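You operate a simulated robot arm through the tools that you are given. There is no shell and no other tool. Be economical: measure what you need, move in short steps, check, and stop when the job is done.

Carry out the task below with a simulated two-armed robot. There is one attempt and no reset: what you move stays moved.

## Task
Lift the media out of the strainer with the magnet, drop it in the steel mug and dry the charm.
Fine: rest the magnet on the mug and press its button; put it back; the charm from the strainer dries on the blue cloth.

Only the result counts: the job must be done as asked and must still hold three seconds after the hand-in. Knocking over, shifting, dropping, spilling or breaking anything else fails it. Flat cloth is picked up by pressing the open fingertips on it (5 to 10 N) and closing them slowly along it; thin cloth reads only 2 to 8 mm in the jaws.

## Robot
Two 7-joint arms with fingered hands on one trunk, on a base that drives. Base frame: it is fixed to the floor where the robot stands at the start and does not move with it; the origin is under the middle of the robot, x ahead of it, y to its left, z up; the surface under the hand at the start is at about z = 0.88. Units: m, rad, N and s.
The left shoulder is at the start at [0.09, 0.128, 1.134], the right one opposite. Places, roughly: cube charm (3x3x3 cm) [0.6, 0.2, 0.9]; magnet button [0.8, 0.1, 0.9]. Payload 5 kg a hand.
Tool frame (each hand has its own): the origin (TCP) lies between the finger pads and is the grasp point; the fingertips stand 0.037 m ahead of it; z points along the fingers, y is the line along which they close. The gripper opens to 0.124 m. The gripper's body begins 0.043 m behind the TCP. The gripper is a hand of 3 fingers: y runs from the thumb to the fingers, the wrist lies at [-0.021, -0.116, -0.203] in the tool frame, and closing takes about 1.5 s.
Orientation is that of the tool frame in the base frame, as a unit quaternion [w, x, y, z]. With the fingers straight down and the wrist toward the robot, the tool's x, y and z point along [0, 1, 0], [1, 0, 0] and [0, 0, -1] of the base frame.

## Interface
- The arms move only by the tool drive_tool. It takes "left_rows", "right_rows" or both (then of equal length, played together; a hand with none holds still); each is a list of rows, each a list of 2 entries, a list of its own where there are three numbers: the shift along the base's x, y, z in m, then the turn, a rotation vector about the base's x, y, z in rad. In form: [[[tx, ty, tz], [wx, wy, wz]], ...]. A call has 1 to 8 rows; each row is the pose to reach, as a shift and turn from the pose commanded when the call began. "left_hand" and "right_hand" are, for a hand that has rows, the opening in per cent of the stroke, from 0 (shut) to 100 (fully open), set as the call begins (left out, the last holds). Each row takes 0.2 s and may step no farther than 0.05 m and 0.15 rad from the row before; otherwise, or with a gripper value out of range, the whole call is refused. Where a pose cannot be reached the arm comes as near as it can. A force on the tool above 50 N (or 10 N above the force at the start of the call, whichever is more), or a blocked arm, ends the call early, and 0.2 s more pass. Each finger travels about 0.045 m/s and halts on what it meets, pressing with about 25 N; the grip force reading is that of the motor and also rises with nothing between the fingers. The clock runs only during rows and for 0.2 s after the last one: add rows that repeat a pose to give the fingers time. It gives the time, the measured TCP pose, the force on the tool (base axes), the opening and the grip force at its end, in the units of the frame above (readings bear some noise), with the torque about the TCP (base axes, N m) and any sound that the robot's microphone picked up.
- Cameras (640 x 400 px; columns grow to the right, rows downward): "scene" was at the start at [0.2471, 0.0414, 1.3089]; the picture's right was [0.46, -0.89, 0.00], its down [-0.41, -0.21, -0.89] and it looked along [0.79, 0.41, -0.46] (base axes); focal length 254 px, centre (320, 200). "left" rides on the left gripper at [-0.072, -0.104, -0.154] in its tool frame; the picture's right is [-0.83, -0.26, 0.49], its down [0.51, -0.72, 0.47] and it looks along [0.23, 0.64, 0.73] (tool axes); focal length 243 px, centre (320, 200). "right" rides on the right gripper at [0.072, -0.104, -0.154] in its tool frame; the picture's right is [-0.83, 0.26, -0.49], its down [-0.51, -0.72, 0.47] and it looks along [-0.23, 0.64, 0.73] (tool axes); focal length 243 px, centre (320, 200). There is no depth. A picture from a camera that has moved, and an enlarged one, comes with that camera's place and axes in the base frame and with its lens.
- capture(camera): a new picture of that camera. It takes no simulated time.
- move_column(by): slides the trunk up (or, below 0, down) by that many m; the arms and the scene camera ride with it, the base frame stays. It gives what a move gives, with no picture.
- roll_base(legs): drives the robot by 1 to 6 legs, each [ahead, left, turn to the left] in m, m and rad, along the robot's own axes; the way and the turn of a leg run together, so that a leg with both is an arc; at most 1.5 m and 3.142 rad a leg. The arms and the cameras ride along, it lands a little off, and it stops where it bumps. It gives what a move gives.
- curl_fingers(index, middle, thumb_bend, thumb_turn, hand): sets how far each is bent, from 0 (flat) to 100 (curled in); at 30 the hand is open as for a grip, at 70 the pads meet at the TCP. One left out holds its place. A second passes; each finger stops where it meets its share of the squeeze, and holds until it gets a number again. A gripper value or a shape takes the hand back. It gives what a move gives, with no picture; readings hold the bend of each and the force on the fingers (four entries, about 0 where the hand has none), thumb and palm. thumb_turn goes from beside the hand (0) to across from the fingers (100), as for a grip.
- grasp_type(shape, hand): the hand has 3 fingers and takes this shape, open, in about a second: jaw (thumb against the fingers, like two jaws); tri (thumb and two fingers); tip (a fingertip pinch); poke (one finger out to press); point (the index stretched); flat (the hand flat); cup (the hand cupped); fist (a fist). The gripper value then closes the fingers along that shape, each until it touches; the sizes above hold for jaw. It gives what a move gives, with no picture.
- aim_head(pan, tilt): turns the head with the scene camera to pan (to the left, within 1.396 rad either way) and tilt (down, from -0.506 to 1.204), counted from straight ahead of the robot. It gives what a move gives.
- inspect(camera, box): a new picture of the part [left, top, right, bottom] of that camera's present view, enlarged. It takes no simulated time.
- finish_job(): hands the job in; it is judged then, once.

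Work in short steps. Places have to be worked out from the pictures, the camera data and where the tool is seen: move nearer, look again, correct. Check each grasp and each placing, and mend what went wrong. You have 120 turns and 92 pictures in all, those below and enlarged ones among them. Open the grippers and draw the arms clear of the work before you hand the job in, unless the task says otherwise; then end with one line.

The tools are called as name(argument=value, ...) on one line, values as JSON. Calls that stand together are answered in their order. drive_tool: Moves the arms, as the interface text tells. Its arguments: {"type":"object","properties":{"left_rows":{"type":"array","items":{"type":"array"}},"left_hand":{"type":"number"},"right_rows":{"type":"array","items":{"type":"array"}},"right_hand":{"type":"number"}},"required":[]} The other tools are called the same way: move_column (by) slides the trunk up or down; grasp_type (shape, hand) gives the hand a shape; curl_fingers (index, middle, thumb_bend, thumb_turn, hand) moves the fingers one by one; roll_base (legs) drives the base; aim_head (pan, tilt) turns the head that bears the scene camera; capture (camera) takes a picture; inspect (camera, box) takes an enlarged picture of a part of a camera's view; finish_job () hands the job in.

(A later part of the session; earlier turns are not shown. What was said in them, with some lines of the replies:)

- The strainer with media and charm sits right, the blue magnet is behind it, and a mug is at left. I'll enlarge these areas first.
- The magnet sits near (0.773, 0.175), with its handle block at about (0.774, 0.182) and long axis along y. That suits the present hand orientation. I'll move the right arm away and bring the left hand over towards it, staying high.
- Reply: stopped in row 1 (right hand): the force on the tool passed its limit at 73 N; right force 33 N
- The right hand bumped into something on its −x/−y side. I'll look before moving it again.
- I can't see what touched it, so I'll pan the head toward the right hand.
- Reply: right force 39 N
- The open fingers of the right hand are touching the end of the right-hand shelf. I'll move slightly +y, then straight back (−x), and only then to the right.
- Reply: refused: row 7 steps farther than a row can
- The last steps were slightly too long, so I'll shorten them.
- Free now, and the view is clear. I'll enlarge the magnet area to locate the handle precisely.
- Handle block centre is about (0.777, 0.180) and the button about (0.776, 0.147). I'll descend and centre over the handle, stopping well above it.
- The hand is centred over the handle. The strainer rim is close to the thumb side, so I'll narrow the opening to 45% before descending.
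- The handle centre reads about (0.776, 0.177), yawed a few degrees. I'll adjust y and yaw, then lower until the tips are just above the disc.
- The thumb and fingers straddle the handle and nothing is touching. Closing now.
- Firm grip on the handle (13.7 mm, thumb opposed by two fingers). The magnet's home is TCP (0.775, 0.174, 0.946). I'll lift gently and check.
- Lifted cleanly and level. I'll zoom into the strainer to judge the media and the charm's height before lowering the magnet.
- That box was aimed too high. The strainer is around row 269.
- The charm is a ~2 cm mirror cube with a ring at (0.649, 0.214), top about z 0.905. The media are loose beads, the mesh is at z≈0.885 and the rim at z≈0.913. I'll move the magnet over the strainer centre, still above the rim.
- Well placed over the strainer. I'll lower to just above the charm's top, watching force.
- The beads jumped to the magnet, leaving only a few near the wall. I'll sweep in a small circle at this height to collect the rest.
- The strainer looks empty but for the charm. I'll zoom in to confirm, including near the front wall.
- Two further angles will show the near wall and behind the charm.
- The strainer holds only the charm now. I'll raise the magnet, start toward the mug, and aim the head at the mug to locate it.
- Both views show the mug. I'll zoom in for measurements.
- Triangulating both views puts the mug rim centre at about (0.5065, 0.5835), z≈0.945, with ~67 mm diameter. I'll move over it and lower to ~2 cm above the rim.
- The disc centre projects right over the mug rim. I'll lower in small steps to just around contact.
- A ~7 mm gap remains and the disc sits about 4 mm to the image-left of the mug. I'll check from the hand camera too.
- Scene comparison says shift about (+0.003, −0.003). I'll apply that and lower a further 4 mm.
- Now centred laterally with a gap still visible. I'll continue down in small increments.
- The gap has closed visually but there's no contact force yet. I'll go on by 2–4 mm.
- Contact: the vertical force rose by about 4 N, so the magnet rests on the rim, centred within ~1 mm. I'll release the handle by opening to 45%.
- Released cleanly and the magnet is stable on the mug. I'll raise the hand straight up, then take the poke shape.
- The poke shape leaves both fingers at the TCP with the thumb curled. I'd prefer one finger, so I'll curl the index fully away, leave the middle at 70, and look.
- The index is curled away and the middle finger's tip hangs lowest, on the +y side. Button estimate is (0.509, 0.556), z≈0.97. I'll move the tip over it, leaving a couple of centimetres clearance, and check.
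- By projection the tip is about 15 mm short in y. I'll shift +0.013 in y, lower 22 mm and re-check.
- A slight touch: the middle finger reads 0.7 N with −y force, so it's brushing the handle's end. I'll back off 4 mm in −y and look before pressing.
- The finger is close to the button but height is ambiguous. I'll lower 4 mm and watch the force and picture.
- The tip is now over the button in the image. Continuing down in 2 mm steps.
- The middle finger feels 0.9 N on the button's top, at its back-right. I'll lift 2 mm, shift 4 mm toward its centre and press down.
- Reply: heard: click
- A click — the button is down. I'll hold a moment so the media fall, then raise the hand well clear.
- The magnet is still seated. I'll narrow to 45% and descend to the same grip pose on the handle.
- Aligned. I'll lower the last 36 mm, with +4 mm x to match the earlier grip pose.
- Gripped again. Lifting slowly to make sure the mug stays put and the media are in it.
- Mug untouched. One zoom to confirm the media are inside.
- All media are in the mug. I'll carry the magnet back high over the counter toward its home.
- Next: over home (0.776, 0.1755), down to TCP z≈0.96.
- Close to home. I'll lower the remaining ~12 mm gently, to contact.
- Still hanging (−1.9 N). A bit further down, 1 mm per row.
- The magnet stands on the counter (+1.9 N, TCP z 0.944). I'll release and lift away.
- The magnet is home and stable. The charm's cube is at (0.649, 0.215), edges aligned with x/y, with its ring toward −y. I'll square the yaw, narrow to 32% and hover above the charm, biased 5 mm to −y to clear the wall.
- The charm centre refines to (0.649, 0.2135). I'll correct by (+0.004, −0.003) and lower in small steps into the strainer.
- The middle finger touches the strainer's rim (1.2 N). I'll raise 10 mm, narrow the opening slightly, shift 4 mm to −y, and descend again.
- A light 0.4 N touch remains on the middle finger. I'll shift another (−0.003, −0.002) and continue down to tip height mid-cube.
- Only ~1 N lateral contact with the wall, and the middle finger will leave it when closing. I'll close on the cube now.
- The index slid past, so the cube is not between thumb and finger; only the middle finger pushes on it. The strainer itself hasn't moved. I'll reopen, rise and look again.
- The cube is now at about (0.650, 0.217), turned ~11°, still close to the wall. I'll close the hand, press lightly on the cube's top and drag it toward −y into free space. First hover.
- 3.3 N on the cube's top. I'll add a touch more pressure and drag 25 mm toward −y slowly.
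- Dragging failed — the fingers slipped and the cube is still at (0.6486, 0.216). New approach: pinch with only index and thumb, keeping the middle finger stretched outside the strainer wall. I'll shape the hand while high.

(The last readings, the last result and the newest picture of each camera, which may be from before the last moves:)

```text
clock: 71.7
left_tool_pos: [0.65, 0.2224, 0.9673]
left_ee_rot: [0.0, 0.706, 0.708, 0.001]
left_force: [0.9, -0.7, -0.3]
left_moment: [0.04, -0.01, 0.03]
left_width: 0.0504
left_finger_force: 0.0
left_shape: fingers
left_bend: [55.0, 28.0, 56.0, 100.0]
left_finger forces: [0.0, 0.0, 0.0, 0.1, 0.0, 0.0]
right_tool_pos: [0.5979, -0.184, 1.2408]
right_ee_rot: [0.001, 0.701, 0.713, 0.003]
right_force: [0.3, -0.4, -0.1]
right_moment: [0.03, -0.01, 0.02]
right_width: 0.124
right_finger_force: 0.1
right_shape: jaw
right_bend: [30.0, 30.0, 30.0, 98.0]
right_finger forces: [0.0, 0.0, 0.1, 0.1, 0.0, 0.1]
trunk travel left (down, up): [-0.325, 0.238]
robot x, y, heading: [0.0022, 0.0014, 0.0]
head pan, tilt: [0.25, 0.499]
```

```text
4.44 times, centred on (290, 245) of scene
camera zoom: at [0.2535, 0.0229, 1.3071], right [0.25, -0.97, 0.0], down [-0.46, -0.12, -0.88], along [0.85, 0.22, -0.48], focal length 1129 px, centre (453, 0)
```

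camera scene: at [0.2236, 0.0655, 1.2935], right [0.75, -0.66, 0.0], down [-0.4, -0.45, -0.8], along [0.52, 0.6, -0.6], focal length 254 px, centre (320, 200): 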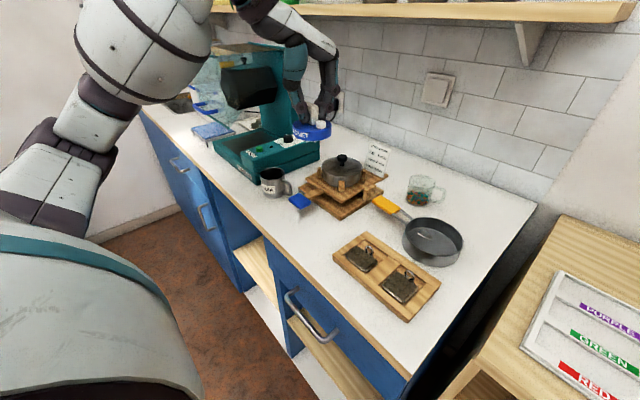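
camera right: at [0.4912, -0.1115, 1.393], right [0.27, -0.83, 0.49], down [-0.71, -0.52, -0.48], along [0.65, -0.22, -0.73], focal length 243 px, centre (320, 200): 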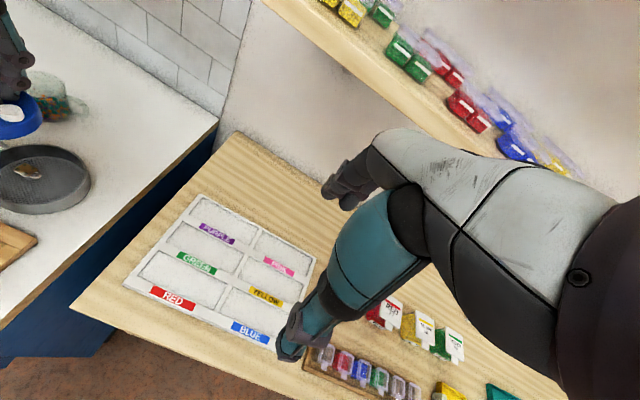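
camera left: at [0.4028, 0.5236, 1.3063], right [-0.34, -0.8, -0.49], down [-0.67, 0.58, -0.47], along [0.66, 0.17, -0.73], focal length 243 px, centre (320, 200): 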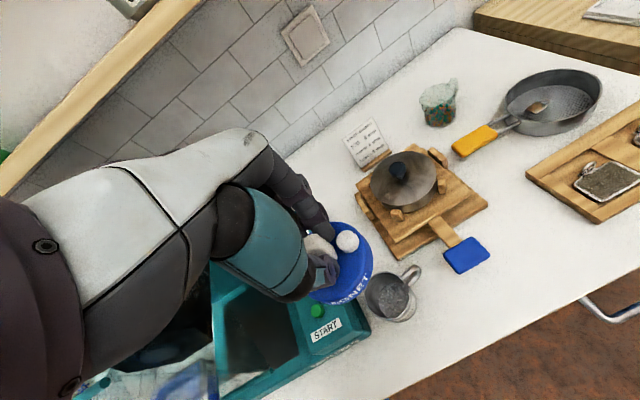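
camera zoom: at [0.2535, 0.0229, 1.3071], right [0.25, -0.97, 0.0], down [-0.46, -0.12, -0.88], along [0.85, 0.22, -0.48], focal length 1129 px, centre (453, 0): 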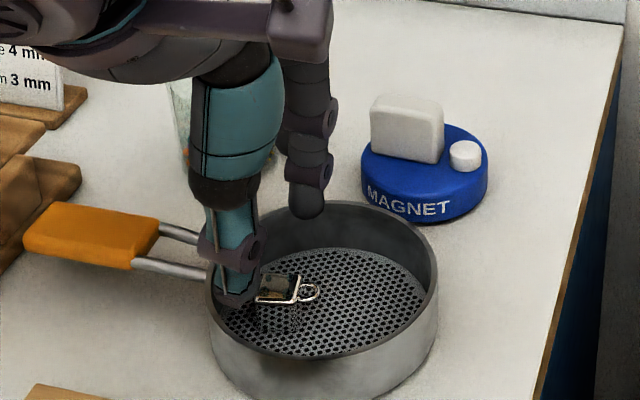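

Index and thumb flank the cube, but both would graze the wall. I'll bend them in a bit more (60/62), shift 4 mm to −y and descend.

curl_fingers(hand="left", index=60, thumb_bend=62)

drive_tool(left_rows=[[[0, -0.004, 0], [0, 0, 0]], [[0, -0.004, -0.012], [0, 0, 0]], [[0, -0.004, -0.02], [0, 0, 0]], [[0, -0.004, -0.026], [0, 0, 0]], [[0, -0.004, -0.026], [0, 0, 0]]])

```text
clock: 72.7
left_tool_pos: [0.6508, 0.2216, 0.9672]
left_ee_rot: [0.0, 0.707, 0.707, 0.0]
left_force: [-0.1, -0.1, 0.5]
left_moment: [0.01, -0.04, -0.03]
left_width: 0.0343
left_finger_force: 0.1
left_shape: fingers
left_bend: [60.0, 28.0, 62.0, 100.0]
left_finger forces: [0.0, 0.0, 0.0, 0.0, 0.0, 0.0]
right_tool_pos: [0.5985, -0.183, 1.2397]
right_ee_rot: [0.0, 0.701, 0.713, 0.002]
right_force: [-0.2, -0.5, -0.5]
right_moment: [-0.04, -0.02, -0.01]
right_width: 0.1239
right_finger_force: 0.1
right_shape: jaw
right_bend: [30.0, 30.0, 30.0, 98.0]
right_finger forces: [0.0, 0.0, 0.0, 0.0, 0.0, 0.1]
trunk travel left (down, up): [-0.325, 0.238]
robot x, y, heading: [0.0015, 0.0, 0.002]
head pan, tilt: [0.25, 0.499]
```

```text
clock: 73.9
left_tool_pos: [0.6525, 0.2168, 0.9398]
left_ee_rot: [-0.001, 0.707, 0.708, 0.001]
left_force: [0.1, 0.4, 0.3]
left_moment: [0.04, -0.02, 0.01]
left_width: 0.0339
left_finger_force: 0.1
left_shape: fingers
left_bend: [60.0, 28.0, 62.0, 100.0]
left_finger forces: [0.1, 0.0, 0.1, 0.1, 0.1, 0.1]
right_tool_pos: [0.5995, -0.1834, 1.2406]
right_ee_rot: [0.0, 0.701, 0.713, 0.003]
right_force: [0.6, 0.6, 0.9]
right_moment: [0.03, 0.01, -0.01]
right_width: 0.1238
right_finger_force: 0.0
right_shape: jaw
right_bend: [30.0, 30.0, 30.0, 98.0]
right_finger forces: [0.0, 0.0, 0.0, 0.0, 0.1, 0.1]
trunk travel left (down, up): [-0.325, 0.238]
robot x, y, heading: [0.0028, -0.001, 0.001]
head pan, tilt: [0.25, 0.499]
```

No contact. I'll continue down 10 mm so the pads sit beside the cube, and look.

drive_tool(left_rows=[[[-0.001, 0, -0.004], [0, 0, 0]], [[-0.001, 0, -0.008], [0, 0, 0]], [[-0.001, 0, -0.011], [0, 0, 0]], [[-0.001, 0, -0.011], [0, 0, 0]]])

inspect(camera="left", box=[290, 180, 390, 280])

```text
clock: 74.9
left_tool_pos: [0.6504, 0.217, 0.9295]
left_ee_rot: [-0.001, 0.706, 0.708, 0.001]
left_force: [0.0, 0.3, 0.1]
left_moment: [0.0, -0.02, 0.05]
left_width: 0.0338
left_finger_force: 0.1
left_shape: fingers
left_bend: [60.0, 28.0, 62.0, 100.0]
left_finger forces: [0.1, 0.0, 0.0, 0.0, 0.1, 0.0]
right_tool_pos: [0.5983, -0.1849, 1.2398]
right_ee_rot: [0.001, 0.701, 0.713, 0.003]
right_force: [0.8, 0.1, -0.5]
right_moment: [0.0, 0.01, 0.0]
right_width: 0.124
right_finger_force: 0.1
right_shape: jaw
right_bend: [30.0, 30.0, 30.0, 98.0]
right_finger forces: [0.0, 0.0, 0.0, 0.1, 0.0, 0.0]
trunk travel left (down, up): [-0.325, 0.238]
robot x, y, heading: [0.0021, 0.0002, -0.001]
head pan, tilt: [0.25, 0.499]
```

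```text
4.00 times, centred on (340, 230) of left
camera zoom: at [0.5468, 0.1437, 1.0824], right [-0.26, -0.83, -0.49], down [-0.72, 0.51, -0.47], along [0.64, 0.23, -0.73], focal length 970 px, centre (240, 80)
```

zoom: 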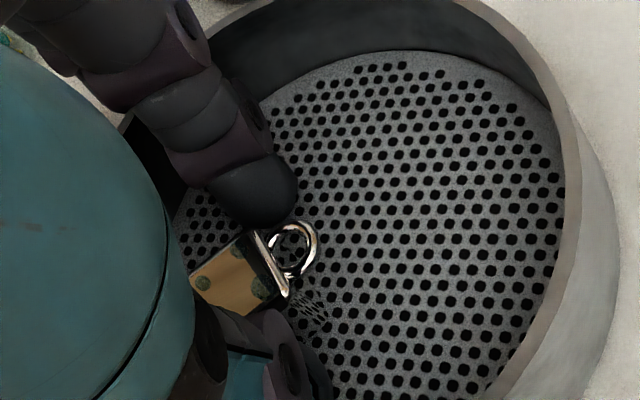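

No contact, and the cube is straddled. I'll nudge +3 mm in y and close index and thumb.

drive_tool(left_rows=[[[-0.001, 0.003, -0.001], [0, 0, 0]], [[-0.001, 0.003, -0.001], [0, 0, 0]]])

curl_fingers(hand="left", index=78, thumb_bend=78)

inspect(camera="left", box=[290, 180, 390, 280])

```text
clock: 75.5
left_tool_pos: [0.6511, 0.219, 0.9279]
left_ee_rot: [-0.001, 0.706, 0.708, 0.001]
left_force: [0.9, -0.4, 0.5]
left_moment: [0.02, -0.04, -0.01]
left_width: 0.0343
left_finger_force: 0.1
left_shape: fingers
left_bend: [60.0, 28.0, 62.0, 100.0]
left_finger forces: [0.1, 0.0, 0.0, 0.0, 0.0, 0.1]
right_tool_pos: [0.599, -0.1836, 1.2408]
right_ee_rot: [0.0, 0.701, 0.713, 0.004]
right_force: [0.2, 0.3, 0.1]
right_moment: [0.04, 0.0, -0.01]
right_width: 0.1239
right_finger_force: 0.1
right_shape: jaw
right_bend: [30.0, 30.0, 30.0, 98.0]
right_finger forces: [0.1, 0.0, 0.0, 0.0, 0.0, 0.0]
trunk travel left (down, up): [-0.325, 0.238]
robot x, y, heading: [-0.0005, 0.0007, 0.0]
head pan, tilt: [0.25, 0.499]
```

```text
clock: 76.5
left_tool_pos: [0.65, 0.219, 0.9273]
left_ee_rot: [0.0, 0.706, 0.708, 0.001]
left_force: [-0.6, 0.4, -0.7]
left_moment: [-0.03, -0.02, 0.0]
left_width: 0.0218
left_finger_force: 13.6
left_shape: fingers
left_bend: [59.0, 28.0, 72.0, 100.0]
left_finger forces: [13.7, 0.0, 0.0, 0.0, 13.6, 0.1]
right_tool_pos: [0.5991, -0.1844, 1.2398]
right_ee_rot: [0.001, 0.701, 0.714, 0.003]
right_force: [1.9, 1.8, 0.5]
right_moment: [0.0, -0.04, 0.03]
right_width: 0.124
right_finger_force: 0.1
right_shape: jaw
right_bend: [30.0, 30.0, 30.0, 98.0]
right_finger forces: [0.0, 0.0, 0.0, 0.0, 0.0, 0.1]
trunk travel left (down, up): [-0.325, 0.238]
robot x, y, heading: [-0.0021, -0.0, 0.004]
head pan, tilt: [0.25, 0.499]
```

```text
4.00 times, centred on (340, 230) of left
camera zoom: at [0.5463, 0.1464, 1.0819], right [-0.26, -0.83, -0.49], down [-0.72, 0.51, -0.47], along [0.64, 0.23, -0.73], focal length 970 px, centre (240, 80)
```

zoom: 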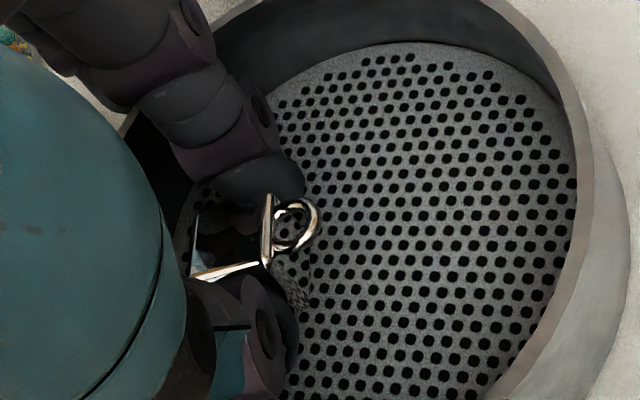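

Gripped: index and thumb 13.7 N each at 21.8 mm. Lifting straight up.

drive_tool(left_rows=[[[0, 0, 0.005], [0, 0, 0]], [[0, 0, 0.02], [0, 0, 0]], [[0, 0, 0.05], [0, 0, 0]], [[0, 0, 0.09], [0, 0, 0]], [[0, 0, 0.13], [0, 0, 0]], [[0, 0, 0.17], [0, 0, 0]], [[0, 0, 0.2], [0, 0, 0]], [[0, 0, 0.2], [0, 0, 0]]])

aim_head(pan=0.35, tilt=0.45)

capture(camera="scene")

```text
clock: 78.3
left_tool_pos: [0.6509, 0.2206, 1.1295]
left_ee_rot: [-0.001, 0.707, 0.708, 0.001]
left_force: [0.0, -0.2, -0.5]
left_moment: [-0.02, 0.03, 0.01]
left_width: 0.0221
left_finger_force: 13.6
left_shape: fingers
left_bend: [59.0, 28.0, 72.0, 100.0]
left_finger forces: [13.8, 0.0, 0.0, 0.0, 13.5, 0.0]
right_tool_pos: [0.5987, -0.1842, 1.2404]
right_ee_rot: [0.0, 0.701, 0.713, 0.003]
right_force: [0.7, -0.2, -0.5]
right_moment: [-0.01, -0.01, 0.0]
right_width: 0.1238
right_finger_force: 0.1
right_shape: jaw
right_bend: [30.0, 30.0, 30.0, 98.0]
right_finger forces: [0.0, 0.0, 0.1, 0.0, 0.1, 0.1]
trunk travel left (down, up): [-0.325, 0.238]
robot x, y, heading: [0.0028, 0.0036, 0.004]
head pan, tilt: [0.25, 0.499]
```

```text
clock: 79.0
left_tool_pos: [0.6506, 0.2194, 1.1288]
left_ee_rot: [0.0, 0.707, 0.707, 0.0]
left_force: [-0.3, 0.3, 1.3]
left_moment: [0.01, 0.01, 0.0]
left_width: 0.0218
left_finger_force: 13.5
left_shape: fingers
left_bend: [59.0, 28.0, 72.0, 100.0]
left_finger forces: [13.6, 0.1, 0.0, 0.0, 13.6, 0.1]
right_tool_pos: [0.6001, -0.1845, 1.2393]
right_ee_rot: [0.001, 0.701, 0.713, 0.003]
right_force: [-0.6, 0.2, -0.6]
right_moment: [0.0, 0.02, 0.0]
right_width: 0.1239
right_finger_force: 0.1
right_shape: jaw
right_bend: [30.0, 30.0, 30.0, 98.0]
right_finger forces: [0.1, 0.0, 0.0, 0.1, 0.0, 0.1]
trunk travel left (down, up): [-0.325, 0.238]
robot x, y, heading: [-0.0014, 0.0038, -0.001]
head pan, tilt: [0.351, 0.45]
```

```text
11 pictures are left
camera scene: at [0.2524, 0.0318, 1.3114], right [0.35, -0.94, 0.0], down [-0.41, -0.15, -0.9], along [0.84, 0.31, -0.44], focal length 254 px, centre (320, 200)
```

scene: 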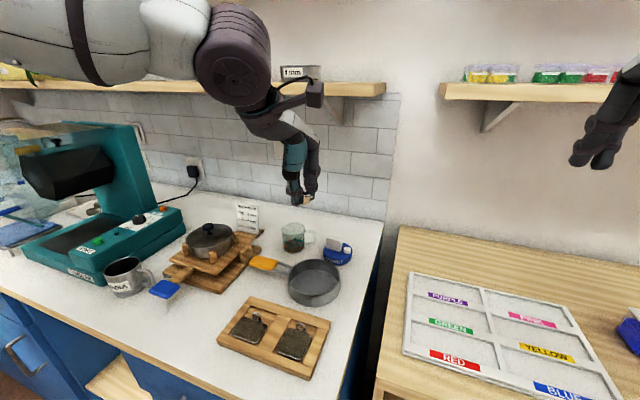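

The charm is held firmly and the rest is undisturbed. The cloth is at about (0.535, 1.06), so I must drive left ~0.55 m. I'll first bring the hand back to the left and up, and raise the trunk so everything passes above the tumbler.

drive_tool(left_rows=[[[-0.015, 0.03, 0.03], [0, 0, 0]], [[-0.03, 0.07, 0.05], [0, 0, 0]], [[-0.05, 0.11, 0.065], [0, 0, 0]], [[-0.07, 0.15, 0.08], [0, 0, 0]], [[-0.09, 0.19, 0.095], [0, 0, 0]], [[-0.11, 0.23, 0.105], [0, 0, 0]], [[-0.13, 0.27, 0.115], [0, 0, 0]], [[-0.13, 0.27, 0.115], [0, 0, 0]]])

move_column(by=0.2)

aim_head(pan=1.1, tilt=0.6)

capture(camera="scene")

```text
clock: 80.8
left_tool_pos: [0.5168, 0.4897, 1.2425]
left_ee_rot: [-0.001, 0.707, 0.707, 0.001]
left_force: [-0.1, -0.1, -0.4]
left_moment: [0.03, 0.0, -0.01]
left_width: 0.022
left_finger_force: 14.0
left_shape: fingers
left_bend: [59.0, 28.0, 72.0, 100.0]
left_finger forces: [13.7, 0.0, 0.0, 0.1, 13.6, 0.1]
right_tool_pos: [0.5982, -0.1848, 1.2404]
right_ee_rot: [-0.001, 0.701, 0.713, 0.003]
right_force: [-0.3, -0.3, 0.1]
right_moment: [0.02, 0.01, -0.02]
right_width: 0.1241
right_finger_force: 0.1
right_shape: jaw
right_bend: [30.0, 30.0, 30.0, 98.0]
right_finger forces: [0.0, 0.1, 0.1, 0.1, 0.1, 0.0]
trunk travel left (down, up): [-0.325, 0.238]
robot x, y, heading: [-0.0008, 0.0024, 0.002]
head pan, tilt: [0.351, 0.45]
```

```text
clock: 83.0
left_tool_pos: [0.5211, 0.4895, 1.4415]
left_ee_rot: [0.0, 0.707, 0.707, 0.0]
left_force: [0.3, -0.2, -1.0]
left_moment: [0.0, 0.03, -0.01]
left_width: 0.0216
left_finger_force: 13.2
left_shape: fingers
left_bend: [59.0, 28.0, 72.0, 100.0]
left_finger forces: [13.6, 0.0, 0.1, 0.0, 13.6, 0.0]
right_tool_pos: [0.5998, -0.1844, 1.4399]
right_ee_rot: [0.0, 0.701, 0.713, 0.002]
right_force: [0.7, 0.1, -0.4]
right_moment: [-0.01, 0.01, -0.01]
right_width: 0.1239
right_finger_force: 0.1
right_shape: jaw
right_bend: [30.0, 30.0, 30.0, 98.0]
right_finger forces: [0.0, 0.0, 0.0, 0.0, 0.1, 0.1]
trunk travel left (down, up): [-0.525, 0.038]
robot x, y, heading: [-0.0004, 0.005, 0.002]
head pan, tilt: [0.351, 0.45]
```

```text
clock: 84.1
left_tool_pos: [0.5198, 0.4897, 1.4438]
left_ee_rot: [0.0, 0.706, 0.708, 0.001]
left_force: [-0.5, 0.1, -0.1]
left_moment: [0.02, -0.01, -0.03]
left_width: 0.0218
left_finger_force: 14.1
left_shape: fingers
left_bend: [59.0, 28.0, 72.0, 100.0]
left_finger forces: [13.7, 0.1, 0.0, 0.1, 13.6, 0.0]
right_tool_pos: [0.5985, -0.184, 1.4424]
right_ee_rot: [0.001, 0.701, 0.713, 0.003]
right_force: [-0.3, -0.8, 0.4]
right_moment: [0.02, 0.01, -0.02]
right_width: 0.1241
right_finger_force: 0.1
right_shape: jaw
right_bend: [30.0, 30.0, 30.0, 98.0]
right_finger forces: [0.1, 0.1, 0.1, 0.1, 0.0, 0.0]
trunk travel left (down, up): [-0.525, 0.038]
robot x, y, heading: [-0.0036, 0.0003, -0.004]
head pan, tilt: [1.1, 0.6]
```

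```text
10 pictures are left
camera scene: at [0.1167, 0.0786, 1.5244], right [0.89, -0.45, 0.0], down [-0.26, -0.5, -0.83], along [0.37, 0.74, -0.56], focal length 254 px, centre (320, 200)
```

scene: 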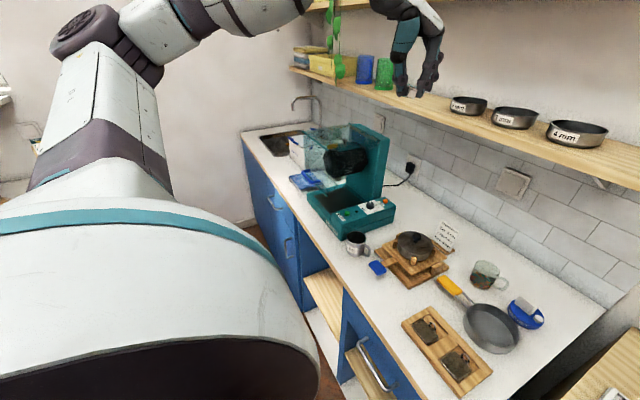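

The way along the counter is clear, with the hand well above the tumbler (z 1.44) and in front of the shelf. Driving 0.55 m to the left.

roll_base(legs=[[0, 0.55, 0]])

capture(camera="left")

```text
clock: 89.3
left_tool_pos: [0.527, 1.0267, 1.4422]
left_ee_rot: [-0.001, 0.711, 0.704, 0.0]
left_force: [-0.6, -0.3, 0.7]
left_moment: [0.07, 0.02, 0.02]
left_width: 0.0218
left_finger_force: 13.1
left_shape: fingers
left_bend: [59.0, 28.0, 72.0, 100.0]
left_finger forces: [13.6, 0.0, 0.1, 0.0, 13.6, 0.0]
right_tool_pos: [0.5996, 0.3532, 1.4416]
right_ee_rot: [0.001, 0.706, 0.708, 0.003]
right_force: [-0.2, 0.3, 0.3]
right_moment: [0.0, -0.03, 0.02]
right_width: 0.1242
right_finger_force: 0.1
right_shape: jaw
right_bend: [30.0, 30.0, 30.0, 98.0]
right_finger forces: [0.0, 0.0, 0.1, 0.0, 0.0, 0.1]
trunk travel left (down, up): [-0.525, 0.038]
robot x, y, heading: [0.0065, 0.5452, -0.009]
head pan, tilt: [1.1, 0.6]
```

```text
9 pictures are left
camera left: at [0.4228, 0.9552, 1.597], right [-0.27, -0.83, -0.49], down [-0.72, 0.52, -0.47], along [0.64, 0.23, -0.73], focal length 243 px, centre (320, 200)
```

left: 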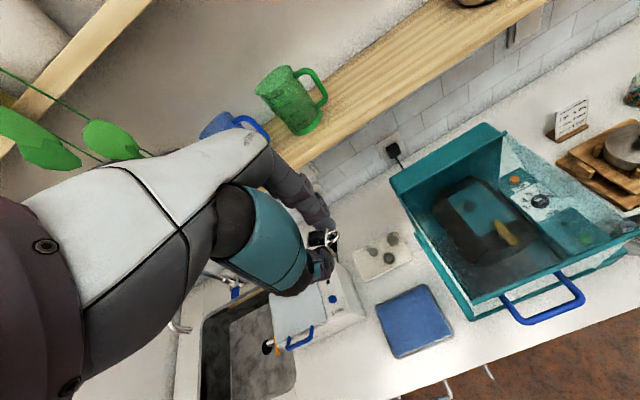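

Excellent view: the cloth's centre computes to (0.531, 1.056), with the tumbler's shield to its right (−y). I'll centre the hand at (0.53, 1.065), then lower the trunk.

drive_tool(left_rows=[[[0.003, 0.019, 0], [0, 0, 0]], [[0.003, 0.039, 0], [0, 0, 0]], [[0.003, 0.039, 0], [0, 0, 0]]])

move_column(by=-0.2)

capture(camera="left")

capture(camera="scene")

```text
clock: 90.2
left_tool_pos: [0.5299, 1.0677, 1.443]
left_ee_rot: [0.0, 0.711, 0.704, 0.001]
left_force: [0.1, -0.2, -0.5]
left_moment: [0.03, 0.0, -0.02]
left_width: 0.0218
left_finger_force: 13.6
left_shape: fingers
left_bend: [59.0, 28.0, 72.0, 100.0]
left_finger forces: [13.7, 0.0, 0.0, 0.0, 13.6, 0.0]
right_tool_pos: [0.5983, 0.3526, 1.4407]
right_ee_rot: [0.0, 0.706, 0.709, 0.003]
right_force: [-0.3, 0.3, -0.1]
right_moment: [0.01, 0.01, 0.04]
right_width: 0.1239
right_finger_force: 0.0
right_shape: jaw
right_bend: [30.0, 30.0, 30.0, 98.0]
right_finger forces: [0.1, 0.0, 0.0, 0.1, 0.0, 0.1]
trunk travel left (down, up): [-0.525, 0.038]
robot x, y, heading: [0.0009, 0.545, -0.01]
head pan, tilt: [1.1, 0.6]
```

```text
clock: 92.3
left_tool_pos: [0.5306, 1.0659, 1.2425]
left_ee_rot: [0.0, 0.711, 0.703, 0.001]
left_force: [-0.8, 0.8, -0.6]
left_moment: [0.01, 0.01, -0.01]
left_width: 0.0216
left_finger_force: 13.7
left_shape: fingers
left_bend: [59.0, 28.0, 72.0, 100.0]
left_finger forces: [13.8, 0.1, 0.0, 0.0, 13.7, 0.0]
right_tool_pos: [0.5982, 0.353, 1.2429]
right_ee_rot: [0.0, 0.705, 0.709, 0.003]
right_force: [0.2, 0.3, 0.0]
right_moment: [-0.01, 0.02, -0.02]
right_width: 0.1239
right_finger_force: 0.1
right_shape: jaw
right_bend: [30.0, 30.0, 30.0, 98.0]
right_finger forces: [0.0, 0.0, 0.0, 0.0, 0.0, 0.0]
trunk travel left (down, up): [-0.325, 0.238]
robot x, y, heading: [-0.0005, 0.5434, -0.01]
head pan, tilt: [1.1, 0.6]
```

```text
8 pictures are left
camera left: at [0.4254, 0.9948, 1.397], right [-0.27, -0.83, -0.49], down [-0.72, 0.52, -0.47], along [0.64, 0.23, -0.73], focal length 243 px, centre (320, 200)
```

left: 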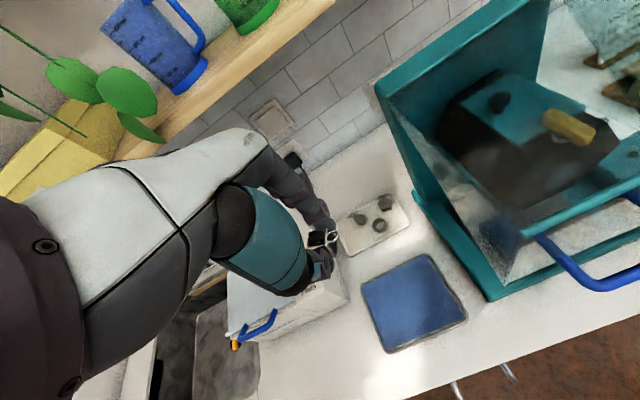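

```text
7 pictures are left
camera scene: at [0.2085, 0.6206, 1.2979], right [0.89, -0.46, 0.0], down [-0.26, -0.5, -0.83], along [0.38, 0.73, -0.56], focal length 254 px, centre (320, 200)
```

scene: 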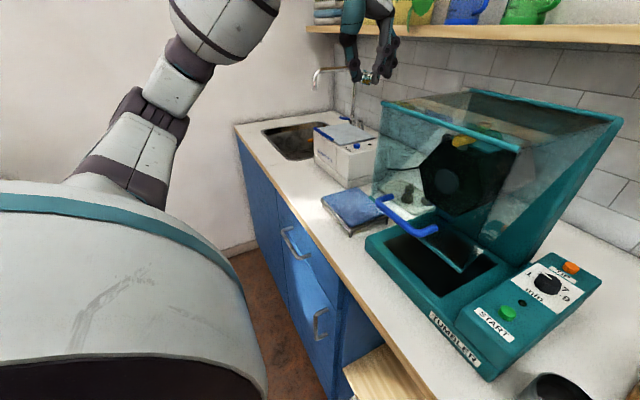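

Cloth centre confirmed at (0.528, 1.056). A white box stands on its +y side. I'll descend over the centre to TCP z≈0.98 and check.

drive_tool(left_rows=[[[-0.002, -0.01, -0.04], [0, 0, 0]], [[-0.002, -0.01, -0.085], [0, 0, 0]], [[-0.002, -0.01, -0.13], [0, 0, 0]], [[-0.002, -0.01, -0.175], [0, 0, 0]], [[-0.002, -0.01, -0.22], [0, 0, 0]], [[-0.002, -0.01, -0.25], [0, 0, 0]], [[-0.002, -0.01, -0.262], [0, 0, 0]], [[-0.002, -0.01, -0.262], [0, 0, 0]]])

inspect(camera="scene", box=[290, 120, 450, 260])

```text
clock: 94.1
left_tool_pos: [0.5297, 1.0574, 0.9823]
left_ee_rot: [0.0, 0.711, 0.703, 0.001]
left_force: [-0.2, 0.3, -0.8]
left_moment: [-0.01, -0.02, 0.0]
left_width: 0.0214
left_finger_force: 13.5
left_shape: fingers
left_bend: [59.0, 28.0, 72.0, 100.0]
left_finger forces: [13.7, 0.1, 0.0, 0.0, 13.5, 0.1]
right_tool_pos: [0.5985, 0.3536, 1.2418]
right_ee_rot: [0.0, 0.705, 0.709, 0.003]
right_force: [0.4, -1.3, 0.1]
right_moment: [-0.02, 0.01, -0.01]
right_width: 0.124
right_finger_force: 0.1
right_shape: jaw
right_bend: [30.0, 30.0, 30.0, 98.0]
right_finger forces: [0.0, 0.1, 0.0, 0.0, 0.0, 0.1]
trunk travel left (down, up): [-0.325, 0.238]
robot x, y, heading: [0.0013, 0.5444, -0.009]
head pan, tilt: [1.1, 0.6]
```

```text
2.86 times, centred on (370, 190) of scene
camera zoom: at [0.2087, 0.6205, 1.2979], right [0.89, -0.46, 0.0], down [-0.26, -0.5, -0.83], along [0.38, 0.73, -0.56], focal length 726 px, centre (177, 229)
```

zoom: 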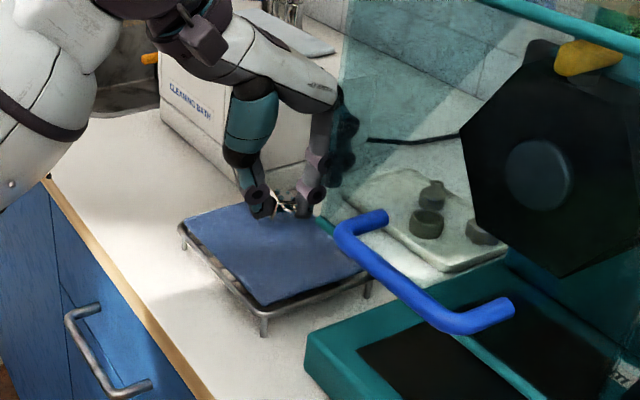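

The charm hangs over the cloth's centre region. I'll lower in small steps until contact.

drive_tool(left_rows=[[[0, 0, -0.005], [0, 0, 0]], [[0, 0, -0.01], [0, 0, 0]], [[0, 0, -0.014], [0, 0, 0]], [[0, 0, -0.014], [0, 0, 0]]])

drive_tool(left_rows=[[[0, 0, -0.002], [0, 0, 0]], [[0, 0, -0.004], [0, 0, 0]], [[0, 0, -0.006], [0, 0, 0]], [[0, 0, -0.006], [0, 0, 0]]])

```text
clock: 95.1
left_tool_pos: [0.5284, 1.0565, 0.9669]
left_ee_rot: [-0.001, 0.71, 0.704, 0.0]
left_force: [0.1, -0.8, 0.4]
left_moment: [-0.01, 0.0, -0.01]
left_width: 0.0215
left_finger_force: 13.8
left_shape: fingers
left_bend: [59.0, 28.0, 72.0, 100.0]
left_finger forces: [13.7, 0.0, 0.1, 0.0, 13.6, 0.0]
right_tool_pos: [0.5981, 0.3533, 1.2417]
right_ee_rot: [0.001, 0.705, 0.709, 0.003]
right_force: [0.6, -0.6, -0.6]
right_moment: [0.01, 0.01, 0.01]
right_width: 0.1241
right_finger_force: 0.1
right_shape: jaw
right_bend: [30.0, 30.0, 30.0, 98.0]
right_finger forces: [0.0, 0.0, 0.0, 0.1, 0.0, 0.0]
trunk travel left (down, up): [-0.325, 0.238]
robot x, y, heading: [0.0002, 0.5443, -0.009]
head pan, tilt: [1.1, 0.6]
```

```text
clock: 96.1
left_tool_pos: [0.5281, 1.0575, 0.9613]
left_ee_rot: [0.0, 0.711, 0.703, 0.001]
left_force: [0.2, 0.6, -0.1]
left_moment: [0.0, -0.02, 0.0]
left_width: 0.0215
left_finger_force: 13.4
left_shape: fingers
left_bend: [59.0, 28.0, 72.0, 100.0]
left_finger forces: [13.7, 0.1, 0.0, 0.0, 13.6, 0.0]
right_tool_pos: [0.5989, 0.3529, 1.2405]
right_ee_rot: [0.0, 0.705, 0.709, 0.003]
right_force: [0.2, -0.4, -0.1]
right_moment: [0.01, -0.01, -0.01]
right_width: 0.1241
right_finger_force: 0.1
right_shape: jaw
right_bend: [30.0, 30.0, 30.0, 98.0]
right_finger forces: [0.1, 0.1, 0.0, 0.0, 0.0, 0.1]
trunk travel left (down, up): [-0.325, 0.238]
robot x, y, heading: [0.0016, 0.5427, -0.009]
head pan, tilt: [1.1, 0.6]
```

No contact yet. Two more slow steps.

drive_tool(left_rows=[[[0, 0, -0.002], [0, 0, 0]], [[0, 0, -0.004], [0, 0, 0]], [[0, 0, -0.004], [0, 0, 0]]])

inspect(camera="scene", box=[310, 155, 410, 235])

```text
clock: 96.9
left_tool_pos: [0.5287, 1.0579, 0.9587]
left_ee_rot: [0.002, 0.711, 0.704, 0.002]
left_force: [-0.1, -0.3, 11.7]
left_moment: [-0.15, -0.32, -0.01]
left_width: 0.0215
left_finger_force: 16.7
left_shape: fingers
left_bend: [59.0, 28.0, 72.0, 100.0]
left_finger forces: [18.6, 0.0, 0.0, 0.1, 14.8, 0.1]
right_tool_pos: [0.5982, 0.3525, 1.242]
right_ee_rot: [-0.001, 0.705, 0.71, 0.003]
right_force: [-0.4, 0.5, 1.7]
right_moment: [0.01, 0.01, -0.02]
right_width: 0.1241
right_finger_force: 0.0
right_shape: jaw
right_bend: [30.0, 30.0, 30.0, 98.0]
right_finger forces: [0.0, 0.0, 0.1, 0.1, 0.0, 0.0]
trunk travel left (down, up): [-0.325, 0.238]
robot x, y, heading: [0.0041, 0.5431, -0.008]
head pan, tilt: [1.1, 0.6]
```

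```text
5.00 times, centred on (360, 195) of scene
camera zoom: at [0.2079, 0.6198, 1.2981], right [0.89, -0.46, 0.0], down [-0.26, -0.5, -0.83], along [0.38, 0.73, -0.56], focal length 1270 px, centre (120, 225)
```

zoom: 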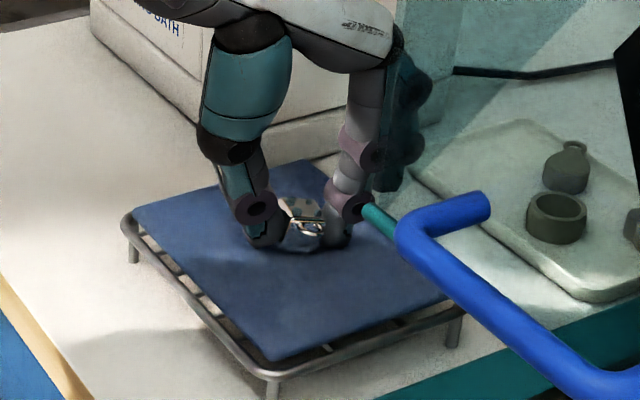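

Contact (11.7 N) with the charm on the cloth. I'll relieve 2 mm and open index and thumb.

drive_tool(left_rows=[[[0, 0, 0.0015], [0, 0, 0]], [[0, 0, 0.002], [0, 0, 0]]])

curl_fingers(hand="left", index=46, thumb_bend=58)

drive_tool(left_rows=[[[0, 0, 0.01], [0, 0, 0]], [[0, 0, 0.03], [0, 0, 0]], [[0, 0, 0.07], [0, 0, 0]], [[0, 0, 0.12], [0, 0, 0]], [[0, 0, 0.17], [0, 0, 0]], [[0, 0, 0.22], [0, 0, 0]], [[0, 0, 0.26], [0, 0, 0]], [[0, 0, 0.28], [0, 0, 0]]])

inspect(camera="scene", box=[310, 155, 410, 235])

```text
clock: 97.5
left_tool_pos: [0.5279, 1.0575, 0.9584]
left_ee_rot: [0.0, 0.711, 0.703, 0.0]
left_force: [-1.0, -1.2, 2.2]
left_moment: [-0.07, -0.04, -0.01]
left_width: 0.0214
left_finger_force: 13.8
left_shape: fingers
left_bend: [59.0, 28.0, 72.0, 100.0]
left_finger forces: [13.5, 0.1, 0.0, 0.0, 14.5, 0.0]
right_tool_pos: [0.5984, 0.3535, 1.2419]
right_ee_rot: [0.0, 0.705, 0.709, 0.003]
right_force: [0.4, -0.2, 0.0]
right_moment: [0.0, 0.04, 0.0]
right_width: 0.1244
right_finger_force: 0.0
right_shape: jaw
right_bend: [30.0, 30.0, 30.0, 98.0]
right_finger forces: [0.0, 0.0, 0.1, 0.0, 0.1, 0.0]
trunk travel left (down, up): [-0.325, 0.238]
robot x, y, heading: [0.0023, 0.5448, -0.005]
head pan, tilt: [1.1, 0.6]
```

```text
clock: 98.5
left_tool_pos: [0.5299, 1.058, 0.9591]
left_ee_rot: [0.0, 0.711, 0.703, 0.001]
left_force: [-0.3, 0.2, -0.1]
left_moment: [-0.02, 0.04, 0.01]
left_width: 0.0623
left_finger_force: 0.0
left_shape: fingers
left_bend: [46.0, 28.0, 57.0, 100.0]
left_finger forces: [0.0, 0.1, 0.0, 0.0, 0.1, 0.1]
right_tool_pos: [0.5981, 0.3535, 1.2401]
right_ee_rot: [0.001, 0.705, 0.709, 0.003]
right_force: [-0.6, 0.2, 0.0]
right_moment: [0.01, 0.0, 0.02]
right_width: 0.1241
right_finger_force: 0.1
right_shape: jaw
right_bend: [30.0, 30.0, 30.0, 98.0]
right_finger forces: [0.0, 0.0, 0.0, 0.0, 0.0, 0.1]
trunk travel left (down, up): [-0.325, 0.238]
robot x, y, heading: [-0.0019, 0.5425, -0.01]
head pan, tilt: [1.1, 0.6]
```

```text
clock: 100.3
left_tool_pos: [0.5289, 1.0534, 1.2391]
left_ee_rot: [-0.001, 0.711, 0.704, 0.001]
left_force: [0.0, -0.2, 0.1]
left_moment: [-0.03, -0.01, 0.02]
left_width: 0.0624
left_finger_force: 0.1
left_shape: fingers
left_bend: [46.0, 28.0, 57.0, 100.0]
left_finger forces: [0.0, 0.0, 0.0, 0.0, 0.0, 0.0]
right_tool_pos: [0.5985, 0.3529, 1.2421]
right_ee_rot: [0.0, 0.706, 0.709, 0.003]
right_force: [0.6, 0.5, -0.3]
right_moment: [0.0, 0.01, -0.01]
right_width: 0.1242
right_finger_force: 0.0
right_shape: jaw
right_bend: [30.0, 30.0, 30.0, 98.0]
right_finger forces: [0.1, 0.0, 0.0, 0.0, 0.1, 0.0]
trunk travel left (down, up): [-0.325, 0.238]
robot x, y, heading: [0.0005, 0.5457, -0.007]
head pan, tilt: [1.1, 0.6]
```

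```text
5.00 times, centred on (360, 195) of scene
camera zoom: at [0.2084, 0.6202, 1.2979], right [0.89, -0.46, 0.0], down [-0.26, -0.5, -0.83], along [0.38, 0.73, -0.56], focal length 1270 px, centre (120, 225)
```

zoom: 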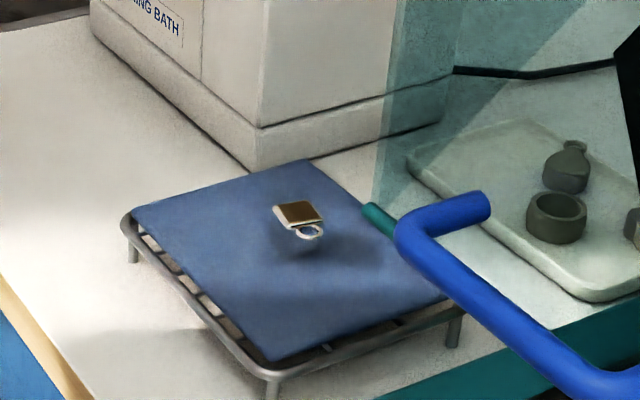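

The charm lies on the blue cloth. I'll open the left hand fully and take one last look at the rest of the counter.

grasp_type(shape="jaw", hand="left")

aim_head(pan=-0.25, tilt=0.65)

capture(camera="scene")

inspect(camera="left", box=[330, 230, 490, 370])

```text
clock: 101.2
left_tool_pos: [0.5296, 1.0556, 1.2381]
left_ee_rot: [0.0, 0.71, 0.704, 0.002]
left_force: [0.4, -0.2, 1.0]
left_moment: [-0.02, 0.01, -0.02]
left_width: 0.1235
left_finger_force: 0.0
left_shape: jaw
left_bend: [30.0, 30.0, 30.0, 98.0]
left_finger forces: [0.0, 0.0, 0.1, 0.0, 0.0, 0.1]
right_tool_pos: [0.5984, 0.3526, 1.2416]
right_ee_rot: [0.001, 0.705, 0.709, 0.003]
right_force: [-0.2, 0.1, -1.2]
right_moment: [0.01, -0.02, 0.05]
right_width: 0.124
right_finger_force: 0.0
right_shape: jaw
right_bend: [30.0, 30.0, 30.0, 98.0]
right_finger forces: [0.1, 0.0, 0.0, 0.1, 0.0, 0.0]
trunk travel left (down, up): [-0.325, 0.238]
robot x, y, heading: [0.0016, 0.5455, -0.008]
head pan, tilt: [1.1, 0.6]
```

```text
clock: 102.7
left_tool_pos: [0.5296, 1.0538, 1.2374]
left_ee_rot: [0.0, 0.711, 0.704, 0.001]
left_force: [0.2, 0.6, -0.9]
left_moment: [0.02, 0.01, -0.01]
left_width: 0.1238
left_finger_force: 0.0
left_shape: jaw
left_bend: [30.0, 30.0, 30.0, 98.0]
left_finger forces: [0.0, 0.0, 0.0, 0.0, 0.1, 0.1]
right_tool_pos: [0.5983, 0.3528, 1.2413]
right_ee_rot: [0.0, 0.705, 0.709, 0.003]
right_force: [-0.3, 0.2, 0.3]
right_moment: [-0.02, 0.04, 0.01]
right_width: 0.124
right_finger_force: 0.1
right_shape: jaw
right_bend: [30.0, 30.0, 30.0, 98.0]
right_finger forces: [0.1, 0.1, 0.0, 0.1, 0.0, 0.0]
trunk travel left (down, up): [-0.325, 0.238]
robot x, y, heading: [0.0006, 0.5433, -0.01]
head pan, tilt: [-0.25, 0.649]
```

```text
3 pictures are left
camera scene: at [0.2518, 0.52, 1.2936], right [-0.26, -0.97, 0.0], down [-0.58, 0.15, -0.8], along [0.77, -0.2, -0.6], focal length 254 px, centre (320, 200)
```

scene: 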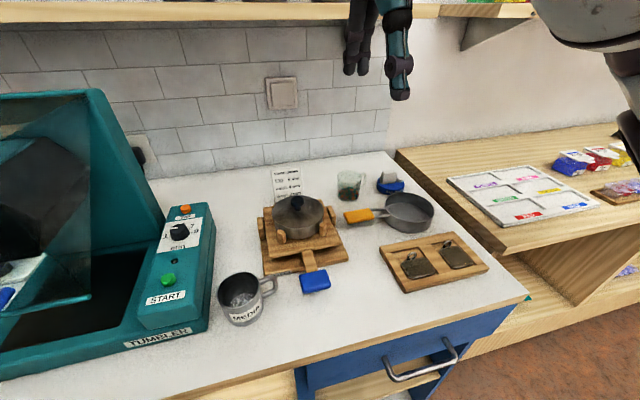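

```text
2.86 times, centred on (410, 300) of left
camera zoom: at [0.4243, 0.9829, 1.3919], right [-0.27, -0.83, -0.49], down [-0.72, 0.52, -0.47], along [0.64, 0.23, -0.73], focal length 693 px, centre (63, -86)
```

zoom: 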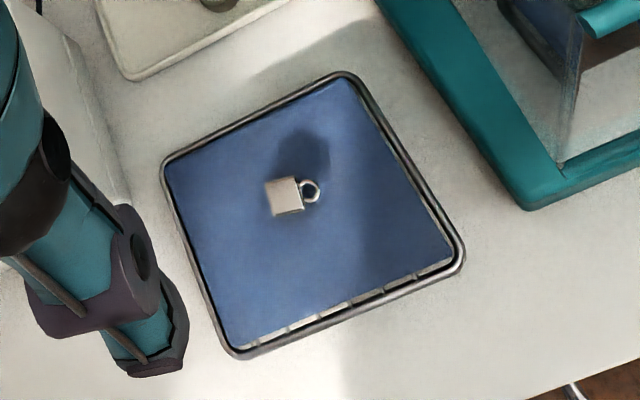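

Everything is in place: the charm is centred on the blue cloth, the media are in the mug, the magnet is home, and both hands are open and clear. I'm handing in.

finish_job()

```text
The job is handed in.
```

The job is handed in: the media are in the steel mug, the magnet is back in its place, and the charm from the strainer is drying on the blue cloth.
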